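You operate a simulated robot arm through the tools that you are given. There is no shell and no other tool. Be economical: measure what you need, move in short steps, check, and stop when the job is done.

Carry out the task below with a simulated robot arm. There is one attempt and no reset: what you move stays moved.

TASK
Put the clear jar with an orange foot and the black cap from the side deck in the blue tray.
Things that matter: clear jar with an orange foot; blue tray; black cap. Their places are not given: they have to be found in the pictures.

It is judged by the outcome, as a careful person would: the job done as asked, and still so three seconds after it is handed in. It fails if anything else is knocked over, pushed out of place, dropped, spilled or broken.

THE ROBOT
A 6-joint arm with a two-finger parallel gripper, fixed in place. Base frame: the origin is at the foot of the arm, x ahead of it, y to its left, z up; the work surface is at about z = 0. Lengths are in mm, angles in rad, forces in N, time in s.
With the tool pointing down near the work surface it reaches from about 180 to 460 mm from the base axis. Its first joint turns from -1.222 to 1.222 rad. Payload 1.9 kg.
Tool frame: the origin (TCP) lies between the finger pads and is the grasp point; the fingertips stand 23 mm ahead of it; z points along the fingers, y is the line along which they close. The gripper opens to 94 mm. The fingers are 38 mm wide and 10 mm thick; the gripper's body (54 by 96 mm) begins 39 mm behind the TCP.
Orientation is told as [roll, pitch, yaw] about the base's x, y, z axes, in that order, counted from this pose: with the fingers straight down and closing along the base's y, the tool's x points along the base's -x, its y along +y and its z along -z.

THE INTERFACE
- The arm moves only by the tool move_arm. Its argument "deltas" is a list of rows, each a list of 7 numbers: the turn, a rotation vector about the tool's x, y, z in units of 8 degrees (1.0 is 8 degrees), then the shift along the tool's x, y, z in units of 40 mm (1.0 is 40 mm), then the finger opening in mm, from 0 to 94. In form: [[ax, ay, az, dx, dy, dz, jaw], ...]. A call has 1 to 10 rows; each row shifts and turns the commanded pose from where the row before left it, along the tool's axes as they then stand. A call with a number of a shift or a turn outside -1 to 1 is refused whole. A row lasts 0.2 s, in which the tool goes at most 50 mm and 0.15 rad; a call with a longer step from one row to the next is refused whole, and so is a gripper value outside its range. A pose out of reach is approached as far as the arm can. The call stops where the force on the tool passes 40 N (or 10 N more than at its start, if that is more) or the arm is blocked; 0.2 s more then pass. The fingers move at their own pace (about 108 mm/s each) and stop on an object; they squeeze with about 32 N. The grip force told is the motor's: it shows also when the fingers shut on nothing. Time passes only in rows, and 0.2 s behind the last, so rows that do not move let the fingers close. It gives the time, the measured TCP pose, the force on the tool (base axes), the opening and the grip force at its end, in the units of the frame above (readings bear some noise).
- Cameras (640 x 400 px; columns grow to the right, rows downward): "scene" is fixed at [51.6, 302.8, 444.7]; the picture's right is [-0.82, -0.57, 0.00], its down [-0.20, 0.30, -0.93] and it looks along [0.53, -0.77, -0.36] (base axes); focal length 300 px, centre (320, 200). "wrist" rides on the gripper at [-39, 0, -44] in the tool frame; the picture's right is [0.00, -1.00, 0.00], its down [0.97, 0.00, -0.24] and it looks along [0.24, 0.00, 0.97] (tool axes); focal length 218 px, centre (320, 200).
- camera(camera): a new picture of that camera. No time passes.
- locate(camera, pixels): for up to 12 pixels [column, row] of the newest picture of that camera ("zoom" is the newest enlarged one), the place [x, y, z] in the base frame of the surface seen there, good to about 2 mm. No time passes.
- close_up(camera, box): a new picture of the part [left, top, right, bottom] of that camera's present view, enlarged. No time passes.
- close_job(): hands the job in; it is judged then, once.

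Work in short steps. Measure before you move; look again where a grasp or a placing could have gone wrong, and mend it. You have 60 turns and 22 pictures in all, the two below and enlarged ones among them. Open the gripper and draw the arm clear of the work before you hand the job in, unless the task says otherwise; then end with one line.

The tools are called as a command line: name --pt "numbers of a row" for each row, then --argument value for the rest, lists and objects as JSON in quotes. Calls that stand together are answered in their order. move_arm: Moves the arm, as the interface text tells. Its arguments: {"type":"object","properties":{"deltas":{"type":"array"}},"required":["deltas"]} The other tools are called the same way: camera (camera) takes a picture; locate (camera, pixels) gives the place of the surface under pixels of a picture; close_up (camera, box) takes an enlarged picture of a part of a camera's view; close_job () hands the job in.

At the start:

```text
clock: 0.0
tool_pos: [250.6, -94.7, 313.9]
tool_rot: [0.0, -0.001, 0.0]
contact_force: [0.6, -0.8, 0.3]
gripper_width: 93.9
finger_force: 0.0
```

scene: 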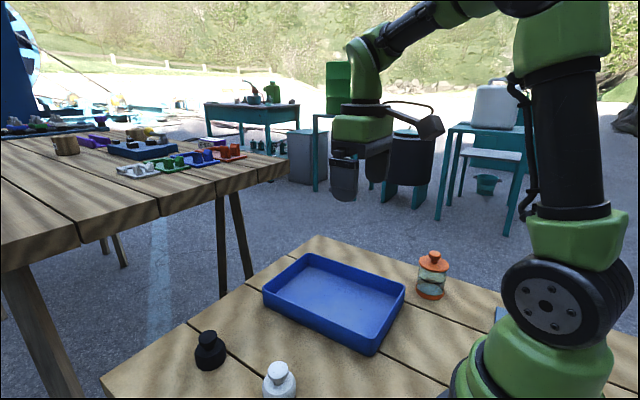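
wrist: 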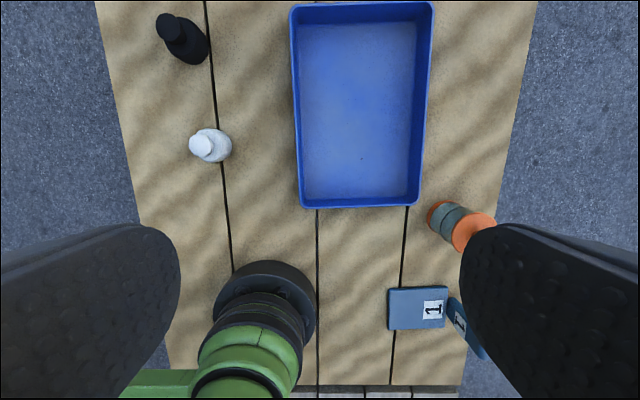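

The orange-footed jar is near scene (432,275), a black object is at (210,350), and the tray is at (335,300). I'll take enlarged views to identify them.

close_up --camera "scene" --box '[160, 230, 480, 400]'

close_up --camera "wrist" --box '[360, 170, 520, 370]'

close_up --camera "scene" --box '[0, 110, 280, 220]'

```text
2.00 times, centred on (320, 315) of scene
```

zoom: 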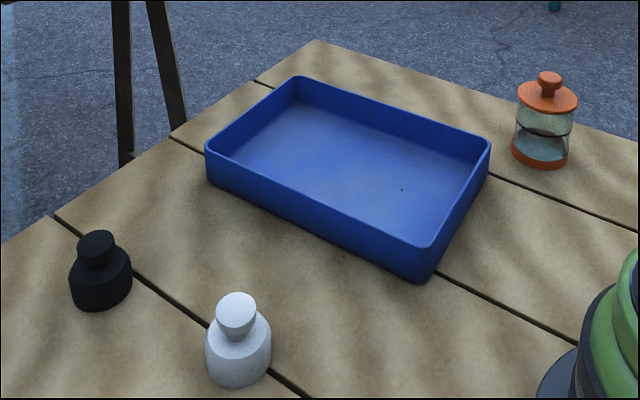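

```text
2.00 times, centred on (440, 270) of wrist
```

zoom: 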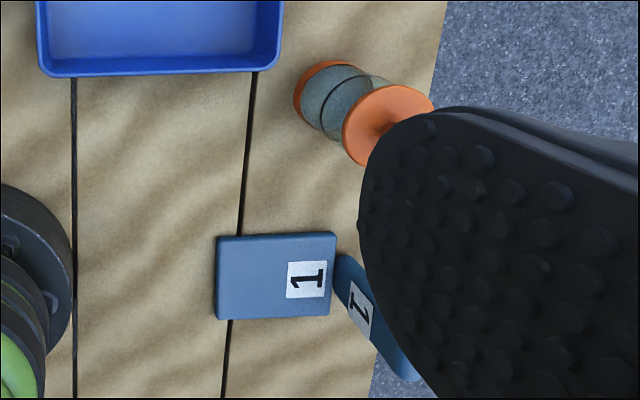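

```text
2.29 times, centred on (140, 165) of scene
```

zoom: 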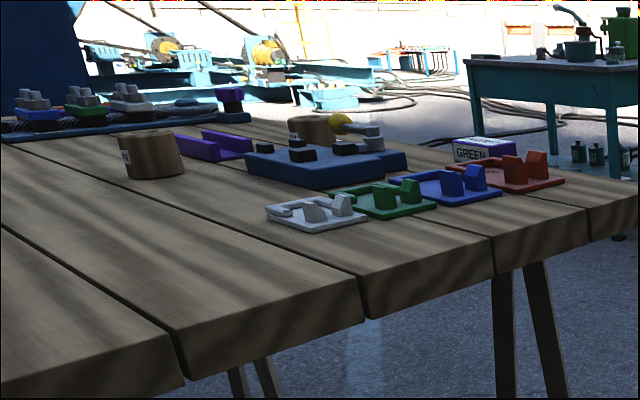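

The jar shows an orange foot, but the "side deck" isn't identified yet. I'll measure the items, including the blue blocks marked "1" near wrist (420,308).

locate --camera "wrist" --pixels '[[400, 305], [385, 340], [470, 325], [440, 213], [472, 232], [170, 30], [195, 50], [205, 145], [360, 100], [293, 8], [418, 204], [440, 360]]'

locate --camera "scene" --pixels '[[433, 254], [431, 292], [432, 265], [208, 338], [210, 358], [498, 315], [264, 293], [375, 350], [404, 286], [304, 256], [278, 368], [340, 300]]'

```text
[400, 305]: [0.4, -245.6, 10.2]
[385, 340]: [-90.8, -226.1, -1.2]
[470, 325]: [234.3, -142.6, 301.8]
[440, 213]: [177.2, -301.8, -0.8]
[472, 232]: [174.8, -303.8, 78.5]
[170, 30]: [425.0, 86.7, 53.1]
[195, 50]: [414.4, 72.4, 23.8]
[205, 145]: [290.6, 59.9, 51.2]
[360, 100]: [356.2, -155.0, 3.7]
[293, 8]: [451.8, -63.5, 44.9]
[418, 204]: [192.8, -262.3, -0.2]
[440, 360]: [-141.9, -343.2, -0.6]
```

```text
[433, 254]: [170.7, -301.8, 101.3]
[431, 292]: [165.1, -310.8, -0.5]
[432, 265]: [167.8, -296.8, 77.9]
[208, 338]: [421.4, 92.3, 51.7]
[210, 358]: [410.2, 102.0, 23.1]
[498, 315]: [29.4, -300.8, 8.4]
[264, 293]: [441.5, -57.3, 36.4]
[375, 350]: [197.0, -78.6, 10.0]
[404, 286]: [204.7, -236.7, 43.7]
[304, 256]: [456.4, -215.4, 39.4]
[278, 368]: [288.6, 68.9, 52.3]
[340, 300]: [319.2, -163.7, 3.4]
```

The tray spans x 200–455, y −60 to −240, with its rim at z≈44. The jar is near (172,−303) and the black object near (418,90). I'll enlarge the black and white pieces before deciding.

close_up --camera "scene" --box '[180, 320, 308, 400]'

close_up --camera "wrist" --box '[130, 0, 258, 80]'

```text
5.00 times, centred on (244, 360) of scene
```

zoom: 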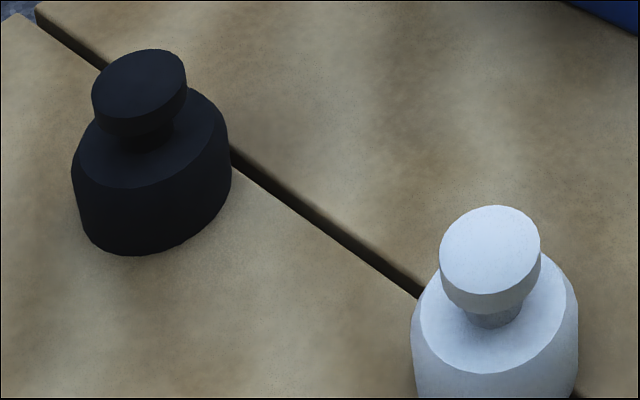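

```text
5.00 times, centred on (194, 40) of wrist
```

zoom: 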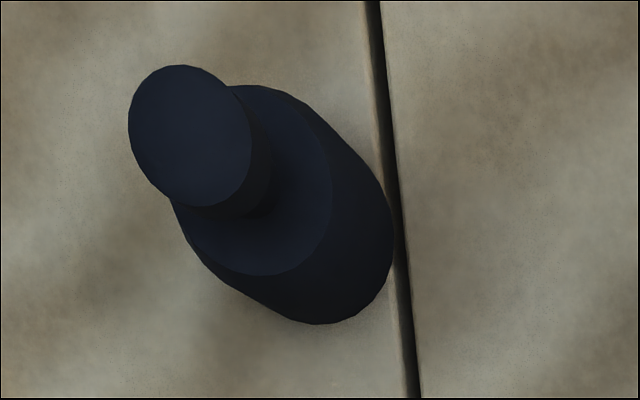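

The black piece is a knobbed cap, and its white twin is a look-alike to leave alone. I'll start with the jar: turn the tool in yaw to about −1.12, then move over it at height.

move_arm --pt "0 0 1 0 0 0 94" --pt "0 0 1 0 0 0 94" --pt "0 0 1 0 0 0 94" --pt "0 0 1 0 0 0 94" --pt "0 0 1 0 0 0 94" --pt "0 0 1 0 0 0 94" --pt "0 0 1 0 0 0 94" --pt "0 0 1 0 0 0 94"

move_arm --pt "0 0 0 -0.765 -0.81 0 94" --pt "0 0 0 -0.765 -0.81 0 94" --pt "0 0 0 -0.765 -0.81 0 94" --pt "0 0 0 -0.765 -0.81 0 94" --pt "0 0 0 -0.765 -0.81 0 94" --pt "0 0 0 0 0 0 94"

camera --camera "wrist"

close_up --camera "scene" --box '[384, 240, 480, 300]'

```text
clock: 1.8
tool_pos: [251.0, -95.0, 313.8]
tool_rot: [0.0, 0.001, -1.12]
contact_force: [0.4, -0.6, -0.6]
gripper_width: 93.8
finger_force: 0.0
```

```text
clock: 3.2
tool_pos: [171.3, -303.3, 315.9]
tool_rot: [0.0, 0.0, -1.116]
contact_force: [0.2, 0.2, -0.5]
gripper_width: 94.0
finger_force: 0.1
```

```text
14 pictures are left
```

wrist: 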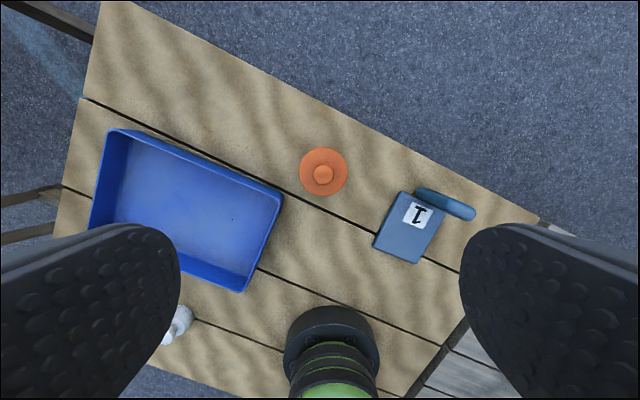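

```text
6.67 times, centred on (432, 270) of scene
```

zoom: 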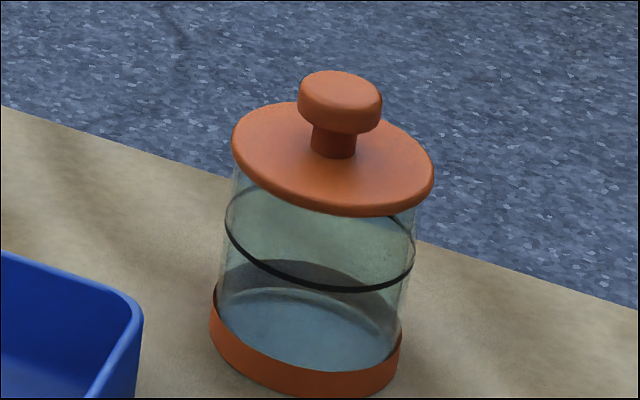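

From above, the jar lid is centred near wrist (323,172). Nothing else black is in view, so the cap is the black knobbed piece. I'll measure the jar's edges and the height of its profile.

locate --camera "wrist" --pixels '[[323, 174], [301, 172], [345, 172], [323, 150], [323, 194], [308, 157], [338, 188]]'

locate --camera "zoom" --pixels '[[340, 90], [320, 200], [320, 222], [320, 286], [320, 360], [320, 376], [255, 160], [410, 185], [225, 330], [395, 365], [330, 240]]'

```text
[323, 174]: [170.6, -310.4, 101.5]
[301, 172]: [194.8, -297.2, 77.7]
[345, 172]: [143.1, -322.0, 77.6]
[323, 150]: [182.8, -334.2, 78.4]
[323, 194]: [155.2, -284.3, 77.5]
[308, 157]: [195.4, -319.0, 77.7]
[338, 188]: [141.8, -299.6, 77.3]
```

```text
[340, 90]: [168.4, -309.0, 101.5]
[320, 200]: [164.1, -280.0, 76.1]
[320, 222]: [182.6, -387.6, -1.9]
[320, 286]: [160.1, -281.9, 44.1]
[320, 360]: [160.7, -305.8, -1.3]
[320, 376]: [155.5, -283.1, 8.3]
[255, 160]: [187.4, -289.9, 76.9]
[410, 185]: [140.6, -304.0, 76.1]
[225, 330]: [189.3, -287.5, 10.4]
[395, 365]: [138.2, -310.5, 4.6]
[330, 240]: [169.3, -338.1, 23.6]
```

The jar axis is at about (169,−309.5). The lid is ~60 mm wide at z≈77 and the knob top is at z≈101.5, so the TCP must stay at or above ~66. I'll centre over it and go down.

move_arm --pt "0 0 0 -0.115 -0.12 0.5 94" --pt "0 0 0 0 0 1 94" --pt "0 0 0 0 0 1 94" --pt "0 0 0 0 0 1 94" --pt "0 0 0 0 0 1 94" --pt "0 0 0 0 0 0 94"

camera --camera "wrist"

```text
clock: 4.6
tool_pos: [169.3, -311.0, 136.5]
tool_rot: [-0.001, 0.0, -1.117]
contact_force: [0.1, 0.4, 0.0]
gripper_width: 93.9
finger_force: 0.2
```

```text
12 pictures are left
```

wrist: 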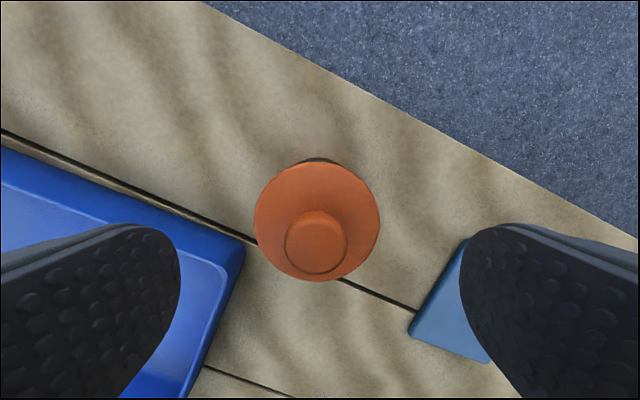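

The lid is centred between the fingers at column ~317. I'll descend to z≈67 and then close.

move_arm --pt "0 0 0 0 0 0.7 94" --pt "0 0 0 0 0 0.7 94" --pt "0 0 0 0 0 0.33 94" --pt "0 0 0 0 0 0 94"

move_arm --pt "0 0 0 0 0 0 60" --pt "0 0 0 0 0 0 40" --pt "0 0 0 0 0 0 40"

```text
clock: 5.6
tool_pos: [170.5, -309.3, 66.1]
tool_rot: [-0.001, -0.002, -1.116]
contact_force: [0.3, 0.2, -0.9]
gripper_width: 93.9
finger_force: 0.0
```

```text
clock: 6.4
tool_pos: [169.1, -309.9, 65.5]
tool_rot: [-0.001, 0.0, -1.117]
contact_force: [-0.4, 1.0, 1.0]
gripper_width: 62.3
finger_force: 32.2
```

Closed at 62 mm with 32 N, which matches the lid width. I'll lift slightly and check that the whole jar comes up.

move_arm --pt "0 0 0 0 0 -0.2 40" --pt "0 0 0 0 0 -0.3 40" --pt "0 0 0 0 0 0 40"

close_up --camera "scene" --box '[352, 200, 512, 300]'

```text
clock: 7.2
tool_pos: [168.4, -310.8, 85.8]
tool_rot: [-0.001, 0.0, -1.117]
contact_force: [0.8, -0.4, -0.3]
gripper_width: 62.2
finger_force: 31.8
```

```text
4.00 times, centred on (432, 250) of scene
```

zoom: 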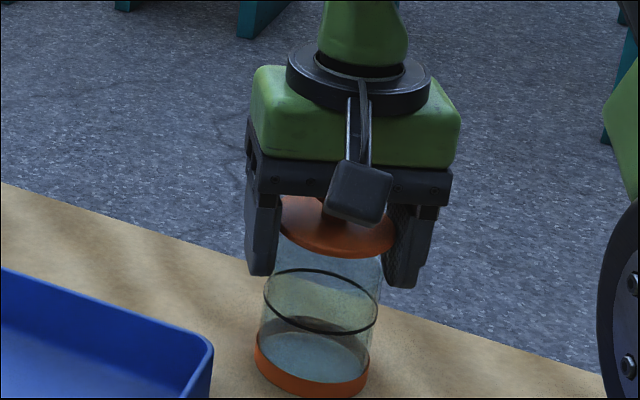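

The lid rose (its edge went from row 272 to 264), but the foot (row ~295) and ring (row ~283) did not move. The lid is loose and I'm lifting only the lid, so I'll set it back down and release.

move_arm --pt "0 0 0 0 0 0.25 40" --pt "0 0 0 0 0 0.15 40" --pt "0 0 0 0 0 0.1 40" --pt "0 0 0 0 0 0 40"

camera --camera "wrist"

```text
clock: 8.2
tool_pos: [169.8, -310.1, 65.6]
tool_rot: [-0.001, -0.003, -1.116]
contact_force: [1.8, 6.5, 18.6]
gripper_width: 62.1
finger_force: 31.9
```

```text
10 pictures are left
```

wrist: 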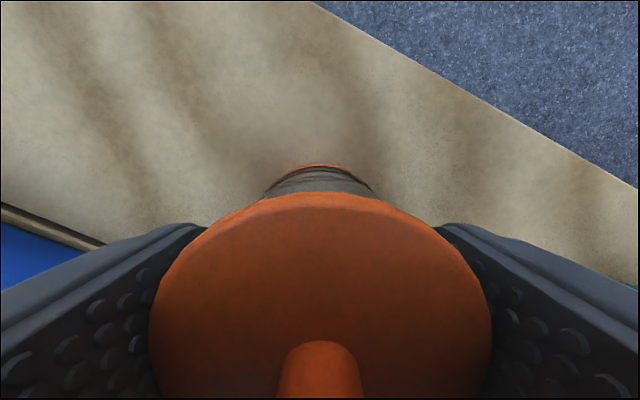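

The lid is seated again, with an 18 N push up. I'll release and rise to z≈114 so the fingertips are at knob height, then check.

move_arm --pt "0 0 0 0 0 0 94" --pt "0 0 0 0 0 0 94" --pt "0 0 0 0 0 -0.6 94" --pt "0 0 0 0 0 -0.6 94" --pt "0 0 0 0 0 0 94"

close_up --camera "scene" --box '[352, 200, 512, 300]'

```text
clock: 9.4
tool_pos: [169.0, -310.5, 112.9]
tool_rot: [-0.001, 0.0, -1.116]
contact_force: [0.2, 0.2, 0.4]
gripper_width: 93.8
finger_force: 0.1
```

```text
4.00 times, centred on (432, 250) of scene
```

zoom: 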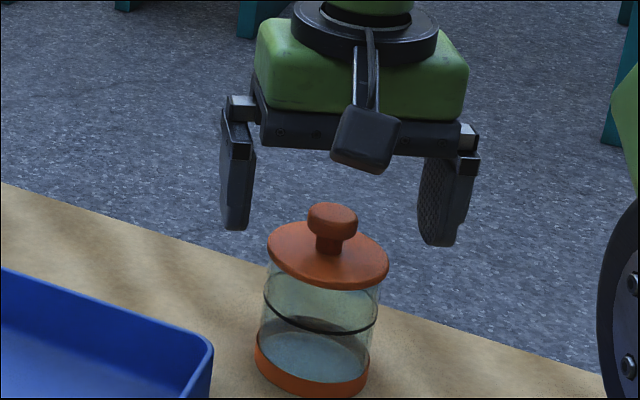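

The lid is back on straight. I'll take the jar apart instead: grip the lid by its knob (z 88–101, fingertips now at 90) and park it in the tray.

move_arm --pt "0 0 0 0 0 0 50" --pt "0 0 0 0 0 0 10" --pt "0 0 0 0 0 0 10" --pt "0 0 0 0 0 0 10"

move_arm --pt "0 0 0 0 0 -0.4 10" --pt "0 0 0 0 0 -0.8 10" --pt "0 0 0 0 0 -0.8 10" --pt "0 0 0 0 0 0 10"

camera --camera "scene"

```text
clock: 10.4
tool_pos: [170.3, -310.1, 113.3]
tool_rot: [-0.001, 0.0, -1.115]
contact_force: [0.1, 0.7, -0.7]
gripper_width: 24.1
finger_force: 32.2
```

```text
clock: 11.4
tool_pos: [171.1, -310.2, 197.2]
tool_rot: [0.0, 0.0, -1.116]
contact_force: [0.1, 0.4, -0.7]
gripper_width: 24.0
finger_force: 32.4
```

```text
8 pictures are left
```

scene: 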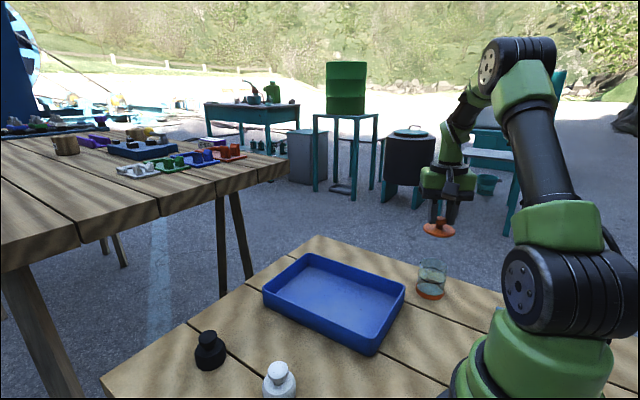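

The lid is off and held by the knob, and the jar body still stands. I'll carry the lid over the tray to (370,−150).

move_arm --pt "0 0 0 0.202 0.891 0 10" --pt "0 0 0 0.202 0.891 0 10" --pt "0 0 0 0.202 0.891 0 10" --pt "0 0 0 0.202 0.891 0 10" --pt "0 0 0 0.202 0.891 0 10" --pt "0 0 0 0.202 0.891 0 10" --pt "0 0 0 0.202 0.891 0 10" --pt "0 0 0 0 0 0 10"

move_arm --pt "0 0 0 0 0 1 10" --pt "0 0 0 0 0 1 10" --pt "0 0 0 0 0 1 10" --pt "0 0 0 0 0 0.3 10" --pt "0 0 0 0 0 0 10"

move_arm --pt "0 0 0 0 0 0.12 10" --pt "0 0 0 0 0 0.12 10" --pt "0 0 0 0 0 0.07 10" --pt "0 0 0 0 0 0 10"

```text
clock: 13.2
tool_pos: [367.9, -150.3, 193.4]
tool_rot: [0.0, 0.0, -1.117]
contact_force: [-0.4, -0.1, 0.0]
gripper_width: 23.9
finger_force: 32.3
```

```text
clock: 14.4
tool_pos: [367.6, -150.1, 62.8]
tool_rot: [0.0, -0.001, -1.116]
contact_force: [0.2, 0.2, -0.2]
gripper_width: 24.2
finger_force: 32.2
```

```text
clock: 15.4
tool_pos: [368.7, -151.0, 48.8]
tool_rot: [0.001, 0.001, -1.118]
contact_force: [-0.3, -0.9, -0.2]
gripper_width: 23.7
finger_force: 31.6
```

No contact yet at z≈49. I'll lower in small steps.

move_arm --pt "0 0 0 0 0 0.05 10" --pt "0 0 0 0 0 0 10"

move_arm --pt "0 0 0 0 0 0.04 10" --pt "0 0 0 0 0 0 10"

```text
clock: 16.0
tool_pos: [368.0, -149.9, 47.1]
tool_rot: [0.001, 0.0, -1.118]
contact_force: [0.8, 0.2, -1.2]
gripper_width: 23.7
finger_force: 32.1
```

```text
clock: 16.6
tool_pos: [369.7, -149.9, 45.4]
tool_rot: [0.0, 0.0, -1.117]
contact_force: [-1.2, -0.5, 0.3]
gripper_width: 24.1
finger_force: 31.9
```

move_arm --pt "0 0 0 0 0 0.03 10" --pt "0 0 0 0 0 0 10"

move_arm --pt "0 0 0 0 0 0.03 10" --pt "0 0 0 0 0 0 10"

```text
clock: 17.2
tool_pos: [368.9, -149.6, 44.5]
tool_rot: [0.001, 0.0, -1.116]
contact_force: [-1.3, -0.2, 5.2]
gripper_width: 23.9
finger_force: 31.4
```

```text
clock: 17.8
tool_pos: [369.5, -150.1, 43.8]
tool_rot: [0.002, -0.005, -1.117]
contact_force: [-3.1, 0.7, 24.2]
gripper_width: 24.1
finger_force: 32.5
```

The lid rests on the tray floor. I'll release it, rise, and go back to the jar body at (169.5,−310).

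move_arm --pt "0 0 0 0 0 0 50" --pt "0 0 0 0 0 0 50" --pt "0 0 0 0 0 -0.5 50" --pt "0 0 0 0 0 -1 50" --pt "0 0 0 0 0 -1 94" --pt "0 0 0 0 0 -1 94" --pt "0 0 0 0 0 0 94"

move_arm --pt "0 0 0 -0.202 -0.891 0 94" --pt "0 0 0 -0.202 -0.891 0 94" --pt "0 0 0 -0.202 -0.891 0 94" --pt "0 0 0 -0.202 -0.891 0 94" --pt "0 0 0 -0.202 -0.891 0 94" --pt "0 0 0 -0.202 -0.891 0 94" --pt "0 0 0 -0.202 -0.891 0 94" --pt "0 0 0 0 0 0 94"

camera --camera "wrist"

```text
clock: 19.4
tool_pos: [371.4, -148.5, 183.0]
tool_rot: [0.001, 0.0, -1.117]
contact_force: [-0.4, -0.8, -0.4]
gripper_width: 93.7
finger_force: 0.1
```

```text
clock: 21.2
tool_pos: [167.9, -310.6, 181.5]
tool_rot: [-0.001, -0.001, -1.118]
contact_force: [-0.1, -0.8, 0.2]
gripper_width: 94.1
finger_force: 0.2
```

```text
7 pictures are left
```

wrist: 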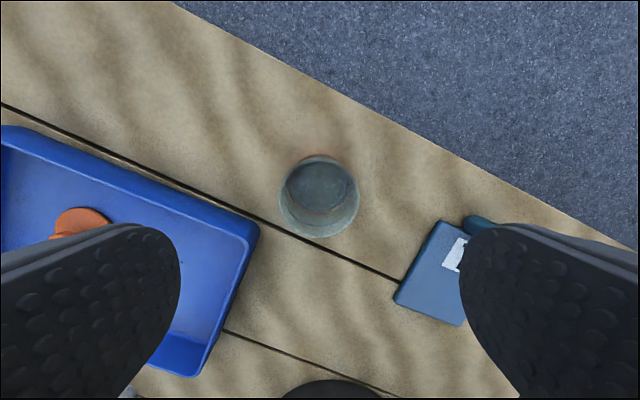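

The open jar is centred (column ~319). I'll descend to TCP z≈45, with the tips just above the foot, and grip the glass.

move_arm --pt "0 0 0 0 0 1 94" --pt "0 0 0 0 0 1 94" --pt "0 0 0 0 0 1 94" --pt "0 0 0 0 0 0.4 94" --pt "0 0 0 0 0 0 94"

move_arm --pt "0 0 0 0 0 0 62" --pt "0 0 0 0 0 0 40" --pt "0 0 0 0 0 0 40" --pt "0 0 0 0 0 0 40"

move_arm --pt "0 0 0 0 0 -0.2 40" --pt "0 0 0 0 0 -0.4 40" --pt "0 0 0 0 0 -0.5 40" --pt "0 0 0 0 0 -0.5 40" --pt "0 0 0 0 0 -0.4 40" --pt "0 0 0 0 0 0 40"

close_up --camera "scene" --box '[256, 180, 512, 340]'

```text
clock: 22.4
tool_pos: [170.1, -309.3, 47.3]
tool_rot: [-0.001, 0.0, -1.117]
contact_force: [0.2, -0.5, -1.1]
gripper_width: 94.1
finger_force: 0.1
```

```text
clock: 23.4
tool_pos: [170.1, -308.5, 47.6]
tool_rot: [0.0, 0.0, -1.117]
contact_force: [-0.3, -1.2, -0.3]
gripper_width: 58.0
finger_force: 31.8
```

```text
clock: 24.8
tool_pos: [169.7, -310.2, 125.9]
tool_rot: [0.0, 0.0, -1.117]
contact_force: [0.5, 0.0, -1.8]
gripper_width: 58.3
finger_force: 31.7
```

```text
2.50 times, centred on (384, 260) of scene
```

zoom: 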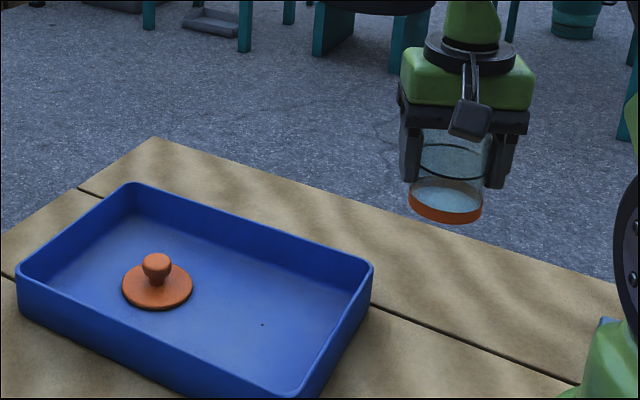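

The whole jar is now held and the lid sits in the tray. I'll carry the jar over the tray to (268,−155) and lower it.

move_arm --pt "0 0 0 0.344 0.557 0 40" --pt "0 0 0 0.344 0.557 0 40" --pt "0 0 0 0.344 0.557 0 40" --pt "0 0 0 0.344 0.557 0 40" --pt "0 0 0 0.344 0.557 0 40" --pt "0 0 0 0.344 0.557 0 40" --pt "0 0 0 0.344 0.557 0 40" --pt "0 0 0 0 0 0 40"

move_arm --pt "0 0 0 0 0 0.5 40" --pt "0 0 0 0 0 0.5 40" --pt "0 0 0 0 0 0.4 40" --pt "0 0 0 0 0 0.25 40" --pt "0 0 0 0 0 0 40"

```text
clock: 26.6
tool_pos: [267.8, -154.4, 125.1]
tool_rot: [-0.002, 0.001, -1.117]
contact_force: [1.4, 0.0, -2.0]
gripper_width: 58.1
finger_force: 32.1
```

```text
clock: 27.8
tool_pos: [267.5, -154.9, 60.8]
tool_rot: [0.001, -0.001, -1.116]
contact_force: [-1.1, 0.1, -1.4]
gripper_width: 58.2
finger_force: 31.8
```

move_arm --pt "0 0 0 0 0 0.1 40" --pt "0 0 0 0 0 0.06 40" --pt "0 0 0 0 0 0 40"

move_arm --pt "0 0 0 0 0 0.05 40" --pt "0 0 0 0 0 0 40"

move_arm --pt "0 0 0 0 0 0.03 40" --pt "0 0 0 0 0 0 40"

```text
clock: 28.6
tool_pos: [267.1, -154.9, 56.2]
tool_rot: [0.0, -0.001, -1.117]
contact_force: [-0.1, -0.4, -1.9]
gripper_width: 58.1
finger_force: 31.6
```

```text
clock: 29.2
tool_pos: [267.2, -154.9, 52.3]
tool_rot: [0.0, 0.001, -1.116]
contact_force: [-0.4, -0.1, -2.2]
gripper_width: 58.1
finger_force: 32.3
```

```text
clock: 29.8
tool_pos: [267.2, -155.6, 52.1]
tool_rot: [0.0, -0.002, -1.116]
contact_force: [-3.8, -0.7, 10.2]
gripper_width: 57.7
finger_force: 32.0
```

The jar stands on the tray floor (10 N up). I'll release, rise, and go back over the lid at (369,−150).

move_arm --pt "0 0 0 0 0 0 88" --pt "0 0 0 0 0 0 88" --pt "0 0 0 0 0 -0.5 88" --pt "0 0 0 0 0 -1 88" --pt "0 0 0 0 0 -1 88" --pt "0 0 0 0 0 -1 60" --pt "0 0 0 0 0 0 60"

move_arm --pt "0 0 0 -0.334 0.781 0 60" --pt "0 0 0 -0.334 0.781 0 60" --pt "0 0 0 -0.334 0.781 0 60" --pt "0 0 0 0 0 0 60"

camera --camera "wrist"

```text
clock: 31.4
tool_pos: [266.9, -155.2, 191.5]
tool_rot: [0.001, 0.0, -1.118]
contact_force: [0.7, 0.3, -0.1]
gripper_width: 60.0
finger_force: 0.0
```

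```text
clock: 32.4
tool_pos: [370.2, -148.4, 189.4]
tool_rot: [0.0, 0.0, -1.118]
contact_force: [0.6, -0.3, -0.7]
gripper_width: 60.1
finger_force: 0.1
```

```text
5 pictures are left
```

wrist: 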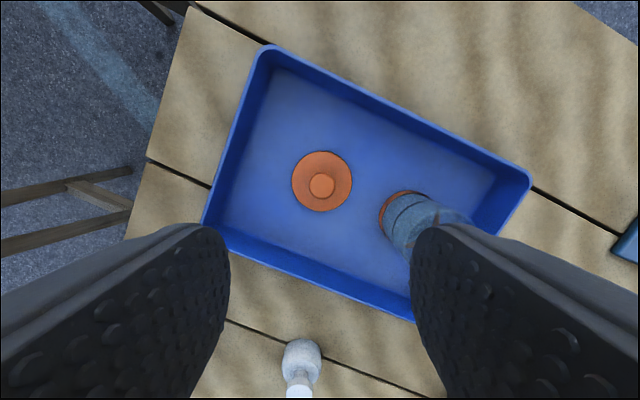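

The lid sits under the gripper and the jar stands upright. I'll measure the knob and jar before gripping.

locate --camera "wrist" --pixels '[[322, 186], [310, 186], [334, 186], [322, 174], [322, 197], [293, 182], [351, 182], [322, 152], [322, 210]]'

```text
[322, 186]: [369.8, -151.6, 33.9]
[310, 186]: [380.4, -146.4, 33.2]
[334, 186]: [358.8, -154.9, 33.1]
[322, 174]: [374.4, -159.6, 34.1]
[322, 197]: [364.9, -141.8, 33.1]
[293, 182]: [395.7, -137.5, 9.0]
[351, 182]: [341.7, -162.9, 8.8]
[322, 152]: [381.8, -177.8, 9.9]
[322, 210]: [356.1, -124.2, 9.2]
```

The knob centre is at (369.7,−150.5), aligned with the gripper. I'll descend to z≈46, grip and lift.

move_arm --pt "0 0 0 -0.03 0 1 60" --pt "0 0 0 0 0 1 60" --pt "0 0 0 0 0 1 60" --pt "0 0 0 0 0 0.58 60" --pt "0 0 0 0 0 0 60"

move_arm --pt "0 0 0 0 0 0 30" --pt "0 0 0 0 0 0 10" --pt "0 0 0 0 0 0 10"

move_arm --pt "0 0 0 0 0 -0.4 10" --pt "0 0 0 0 0 -1 10" --pt "0 0 0 0 0 -1 10" --pt "0 0 0 0 0 -1 10" --pt "0 0 0 0 0 0 10"

```text
clock: 33.6
tool_pos: [370.8, -150.6, 48.2]
tool_rot: [0.0, 0.0, -1.117]
contact_force: [-0.7, 1.4, 0.3]
gripper_width: 60.2
finger_force: 0.0
```

```text
clock: 34.4
tool_pos: [369.1, -150.4, 46.8]
tool_rot: [0.001, -0.001, -1.116]
contact_force: [-0.1, -0.1, -0.3]
gripper_width: 23.0
finger_force: 32.0
```

```text
clock: 35.6
tool_pos: [370.0, -149.7, 185.3]
tool_rot: [0.0, 0.0, -1.118]
contact_force: [0.5, 0.4, 0.0]
gripper_width: 23.0
finger_force: 31.8
```

The lid is held (knob 23 mm). I'll move over the jar at (267.2,−155.2) and lower to just above seating, expected at TCP z≈118.

move_arm --pt "0 0 0 0.337 -0.787 0 10" --pt "0 0 0 0.337 -0.787 0 10" --pt "0 0 0 0.337 -0.787 0 10" --pt "0 0 0 0 0 0 10" --pt "0 0 0 0 0 0 10"

move_arm --pt "0 0 0 0 0 0.6 10" --pt "0 0 0 0 0 0.6 10" --pt "0 0 0 0 0 0.25 10" --pt "0 0 0 0 0 0 10"

close_up --camera "scene" --box '[288, 200, 416, 280]'

```text
clock: 36.8
tool_pos: [268.0, -157.3, 184.8]
tool_rot: [-0.001, 0.0, -1.116]
contact_force: [-0.3, -0.2, -0.3]
gripper_width: 23.0
finger_force: 31.9
```

```text
clock: 37.8
tool_pos: [268.7, -155.1, 126.2]
tool_rot: [0.003, -0.002, -1.116]
contact_force: [-0.4, -0.5, 0.6]
gripper_width: 23.0
finger_force: 32.0
```

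```text
5.00 times, centred on (352, 240) of scene
```

zoom: 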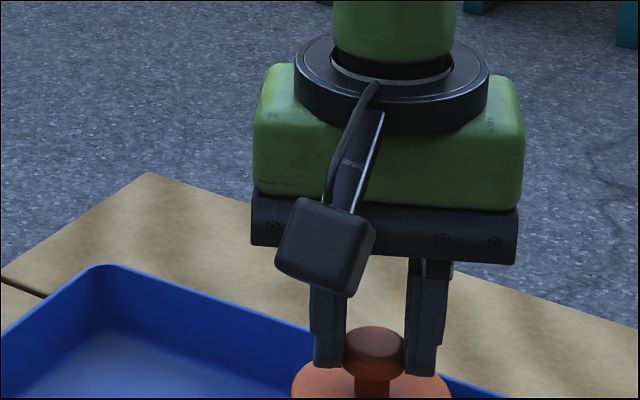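

That crop cut off the jar, but readings put me within ~1 mm of it. I'll nudge and lower gently.

move_arm --pt "0 0 0 0.015 -0.01 0.08 10" --pt "0 0 0 0 0 0.06 10" --pt "0 0 0 0 0 0 10"

move_arm --pt "0 0 0 0 0 0.04 10" --pt "0 0 0 0 0 0 10"

```text
clock: 38.6
tool_pos: [266.5, -155.8, 120.3]
tool_rot: [-0.002, 0.001, -1.117]
contact_force: [0.4, 0.3, 0.1]
gripper_width: 22.7
finger_force: 32.1
```

```text
clock: 39.2
tool_pos: [267.2, -155.4, 120.2]
tool_rot: [0.0, -0.003, -1.116]
contact_force: [2.2, 1.2, 24.7]
gripper_width: 22.8
finger_force: 32.0
```

Contact came at z≈119–120, close to the expected seat. I'll release, rise and look.

move_arm --pt "0 0 0 0 0 -0.03 10" --pt "0 0 0 0 0 0 50" --pt "0 0 0 0 0 0 60" --pt "0 0 0 0 0 -0.5 60" --pt "0 0 0 0 0 -1 60" --pt "0 0 0 0 0 -1 60" --pt "0 0 0 0 0 0 60"

close_up --camera "scene" --box '[270, 220, 430, 320]'

```text
clock: 40.8
tool_pos: [268.8, -156.4, 220.1]
tool_rot: [-0.001, -0.001, -1.118]
contact_force: [-0.2, -0.2, -1.1]
gripper_width: 60.0
finger_force: 0.0
```

```text
4.00 times, centred on (350, 270) of scene
```

zoom: 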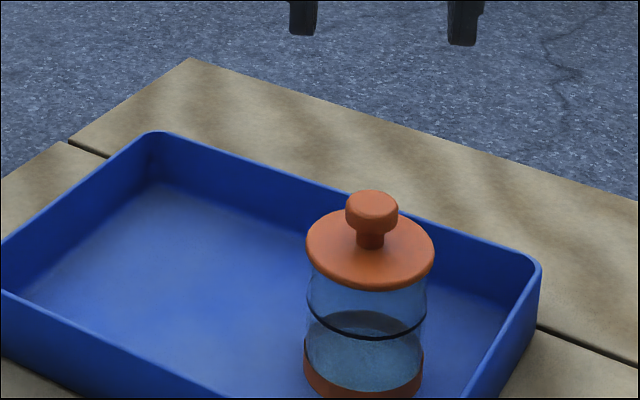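

The jar with its lid stands properly in the tray. Next is the black cap: turn yaw back to 0 and move above it, near (418,90).

move_arm --pt "0 0 -1 0 0 0 94" --pt "0 0 -1 0 0 0 94" --pt "0 0 -1 0 0 0 94" --pt "0 0 -1 0 0 0 94" --pt "0 0 -1 0 0 0 94" --pt "0 0 -1 0 0 0 94" --pt "0 0 -1 0 0 0 94" --pt "0 0 -1 0 0 0 94"

move_arm --pt "0 0 0 -0.536 0.879 0 94" --pt "0 0 0 -0.536 0.879 0 94" --pt "0 0 0 -0.536 0.879 0 94" --pt "0 0 0 -0.536 0.879 0 94" --pt "0 0 0 -0.536 0.879 0 94" --pt "0 0 0 -0.536 0.879 0 94" --pt "0 0 0 -0.536 0.879 0 94" --pt "0 0 0 0 0 0 94"

camera --camera "wrist"

```text
clock: 42.6
tool_pos: [266.7, -155.1, 219.7]
tool_rot: [-0.001, 0.0, 0.003]
contact_force: [0.5, -0.7, -0.5]
gripper_width: 94.0
finger_force: 0.0
```

```text
clock: 44.4
tool_pos: [418.3, 90.1, 219.6]
tool_rot: [0.001, 0.003, -0.001]
contact_force: [0.9, -0.5, 0.1]
gripper_width: 94.0
finger_force: 0.0
```

```text
2 pictures are left
```

wrist: 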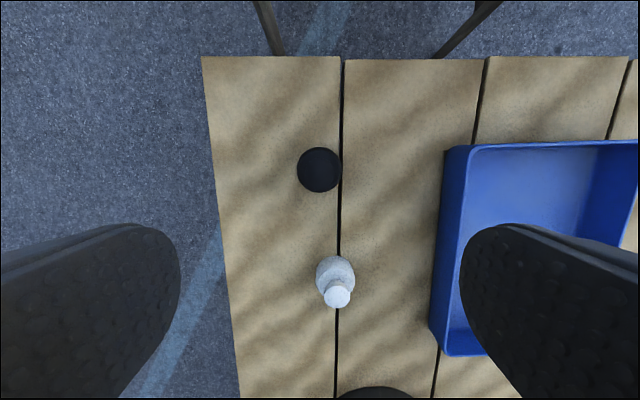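

The black cap is centred at wrist (319,170). I'll measure its extents.

locate --camera "wrist" --pixels '[[319, 172], [299, 170], [338, 170], [319, 150], [319, 190], [309, 172], [331, 172], [319, 163], [319, 181]]'

```text
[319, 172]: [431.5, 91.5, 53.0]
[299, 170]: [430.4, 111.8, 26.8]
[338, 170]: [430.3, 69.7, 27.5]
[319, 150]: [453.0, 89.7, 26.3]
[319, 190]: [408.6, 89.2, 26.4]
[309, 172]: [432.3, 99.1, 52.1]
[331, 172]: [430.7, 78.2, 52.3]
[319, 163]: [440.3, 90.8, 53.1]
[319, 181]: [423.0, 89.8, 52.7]
```

The cap centre is at (430.5,90.7): the body is ~46 mm wide up to z≈27 and the knob top is at 53. I'll shift +12 mm in x and descend to TCP z≈29 so the pads hold the body.

move_arm --pt "0 0 0 -0.305 0.01 0.8 94" --pt "0 0 0 0 0 1 94" --pt "0 0 0 0 0 1 94" --pt "0 0 0 0 0 1 94" --pt "0 0 0 0 0 0.7 94" --pt "0 0 0 0 0 0 94"

move_arm --pt "0 0 0 0 0 0.08 94" --pt "0 0 0 0 0 0 94"

```text
clock: 45.8
tool_pos: [427.5, 90.7, 42.2]
tool_rot: [0.0, 0.001, 0.0]
contact_force: [-0.1, 0.2, 0.1]
gripper_width: 93.9
finger_force: 0.1
```

```text
clock: 46.4
tool_pos: [427.7, 91.1, 39.2]
tool_rot: [-0.002, 0.001, 0.0]
contact_force: [-1.0, -0.6, 0.2]
gripper_width: 94.1
finger_force: 0.0
```

I'm at z 39, so I'll go 10 mm lower and 2 mm further in x, then close.

move_arm --pt "0 0 0 -0.06 0 0.15 94" --pt "0 0 0 0 0 0.1 94" --pt "0 0 0 0 0 0 94"

move_arm --pt "0 0 0 0 0 0 55" --pt "0 0 0 0 0 0 30" --pt "0 0 0 0 0 0 30" --pt "0 0 0 0 0 0 30"

move_arm --pt "0 0 0 0 0 -0.3 30" --pt "0 0 0 0 0 -0.7 30" --pt "0 0 0 0 0 -1 30" --pt "0 0 0 0 0 -1 30" --pt "0 0 0 0 0 0 30"

```text
clock: 47.2
tool_pos: [430.4, 90.9, 28.0]
tool_rot: [0.0, 0.0, 0.0]
contact_force: [-0.1, 0.1, -0.3]
gripper_width: 94.0
finger_force: 0.0
```

```text
clock: 48.2
tool_pos: [430.8, 90.7, 27.3]
tool_rot: [-0.001, 0.0, -0.001]
contact_force: [-0.3, 0.2, 0.0]
gripper_width: 52.0
finger_force: 32.3
```

```text
clock: 49.4
tool_pos: [432.0, 92.4, 146.3]
tool_rot: [-0.001, -0.001, 0.001]
contact_force: [-0.2, 0.6, -0.3]
gripper_width: 52.2
finger_force: 31.6
```

Held at 52 mm with a firm grip. I'll take one look to confirm the whole piece came up, then carry it to the tray at (368,−150).

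move_arm --pt "0 0 0 0.227 -0.864 0 30" --pt "0 0 0 0.227 -0.864 0 30" --pt "0 0 0 0.227 -0.864 0 30" --pt "0 0 0 0.227 -0.864 0 30" --pt "0 0 0 0.227 -0.864 0 30" --pt "0 0 0 0.227 -0.864 0 30" --pt "0 0 0 0.227 -0.864 0 30" --pt "0 0 0 0 0 0 30"

camera --camera "scene"

```text
clock: 51.2
tool_pos: [365.4, -150.7, 147.8]
tool_rot: [0.001, 0.001, -0.002]
contact_force: [-0.8, 0.5, 0.5]
gripper_width: 52.0
finger_force: 31.8
```

```text
1 pictures are left
```

scene: 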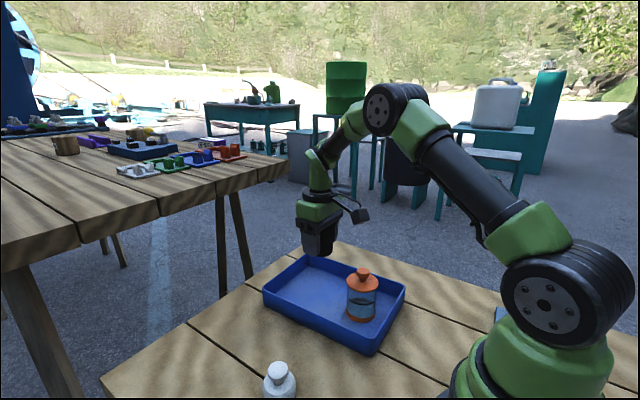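

The black cap has left the table and is held over the tray, and the white one is untouched. I'll lower it toward the tray floor.

move_arm --pt "0 0 0 0 0 1 30" --pt "0 0 0 0 0 1 30" --pt "0 0 0 0 0 0.6 30" --pt "0 0 0 0 0 0.1 30" --pt "0 0 0 0 0 0 30"

move_arm --pt "0 0 0 0 0 0.06 30" --pt "0 0 0 0 0 0.04 30" --pt "0 0 0 0 0 0 30"

```text
clock: 52.4
tool_pos: [367.0, -150.3, 40.0]
tool_rot: [0.001, 0.002, 0.0]
contact_force: [-0.4, -1.0, -1.2]
gripper_width: 52.2
finger_force: 31.7
```

```text
clock: 53.2
tool_pos: [366.8, -151.0, 34.4]
tool_rot: [0.0, 0.002, 0.001]
contact_force: [0.5, 0.7, -0.3]
gripper_width: 51.9
finger_force: 31.9
```

move_arm --pt "0 0 0 0 0 0.05 30" --pt "0 0 0 0 0 0 30"

move_arm --pt "0 0 0 0 0 0.03 30" --pt "0 0 0 0 0 0 30"

```text
clock: 53.8
tool_pos: [367.7, -151.9, 33.0]
tool_rot: [0.0, 0.0, -0.001]
contact_force: [-0.4, 0.4, -0.1]
gripper_width: 51.8
finger_force: 31.7
```

```text
clock: 54.4
tool_pos: [368.0, -150.8, 33.4]
tool_rot: [0.001, 0.001, 0.0]
contact_force: [0.6, -0.2, -0.8]
gripper_width: 51.7
finger_force: 31.5
```

move_arm --pt "0 0 0 0 0 0.03 30" --pt "0 0 0 0 0 0 30"

```text
clock: 55.0
tool_pos: [367.5, -151.1, 31.8]
tool_rot: [-0.001, 0.0, -0.001]
contact_force: [-4.7, 1.9, 18.3]
gripper_width: 51.7
finger_force: 32.1
```

The cap has touched the tray floor (18 N up). I'll open, rise straight up, back away and check with the last picture.

move_arm --pt "0 0 0 0 0 0 80" --pt "0 0 0 0 0 0 88" --pt "0 0 0 0 0 -0.5 88" --pt "0 0 0 0 0 -1 88" --pt "0 0 0 0 0 -1 88" --pt "0 0 0 0 0 -1 88" --pt "0 0 0 0 0 -1 88" --pt "0 0 0 0 0 -1 88" --pt "0 0 0 0 0 -0.5 88" --pt "0 0 0 0 0 0 88"

camera --camera "scene"

```text
clock: 57.2
tool_pos: [369.8, -151.2, 271.9]
tool_rot: [-0.001, 0.0, 0.0]
contact_force: [0.5, 0.0, -0.1]
gripper_width: 88.0
finger_force: 0.0
```

```text
0 pictures are left
```

scene: 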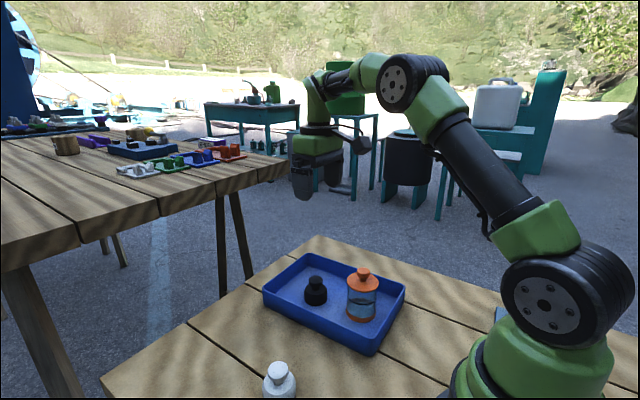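

The black cap (315,290) and the lidded jar (362,297) both stand upright in the tray. The white cap hasn't moved and the arm is clear, so I'm handing in.

close_job

```text
The job is handed in.
```

The clear jar with the orange foot and the black cap are both standing upright in the blue tray; the jar's lid was loose, so I moved it separately and put it back on.
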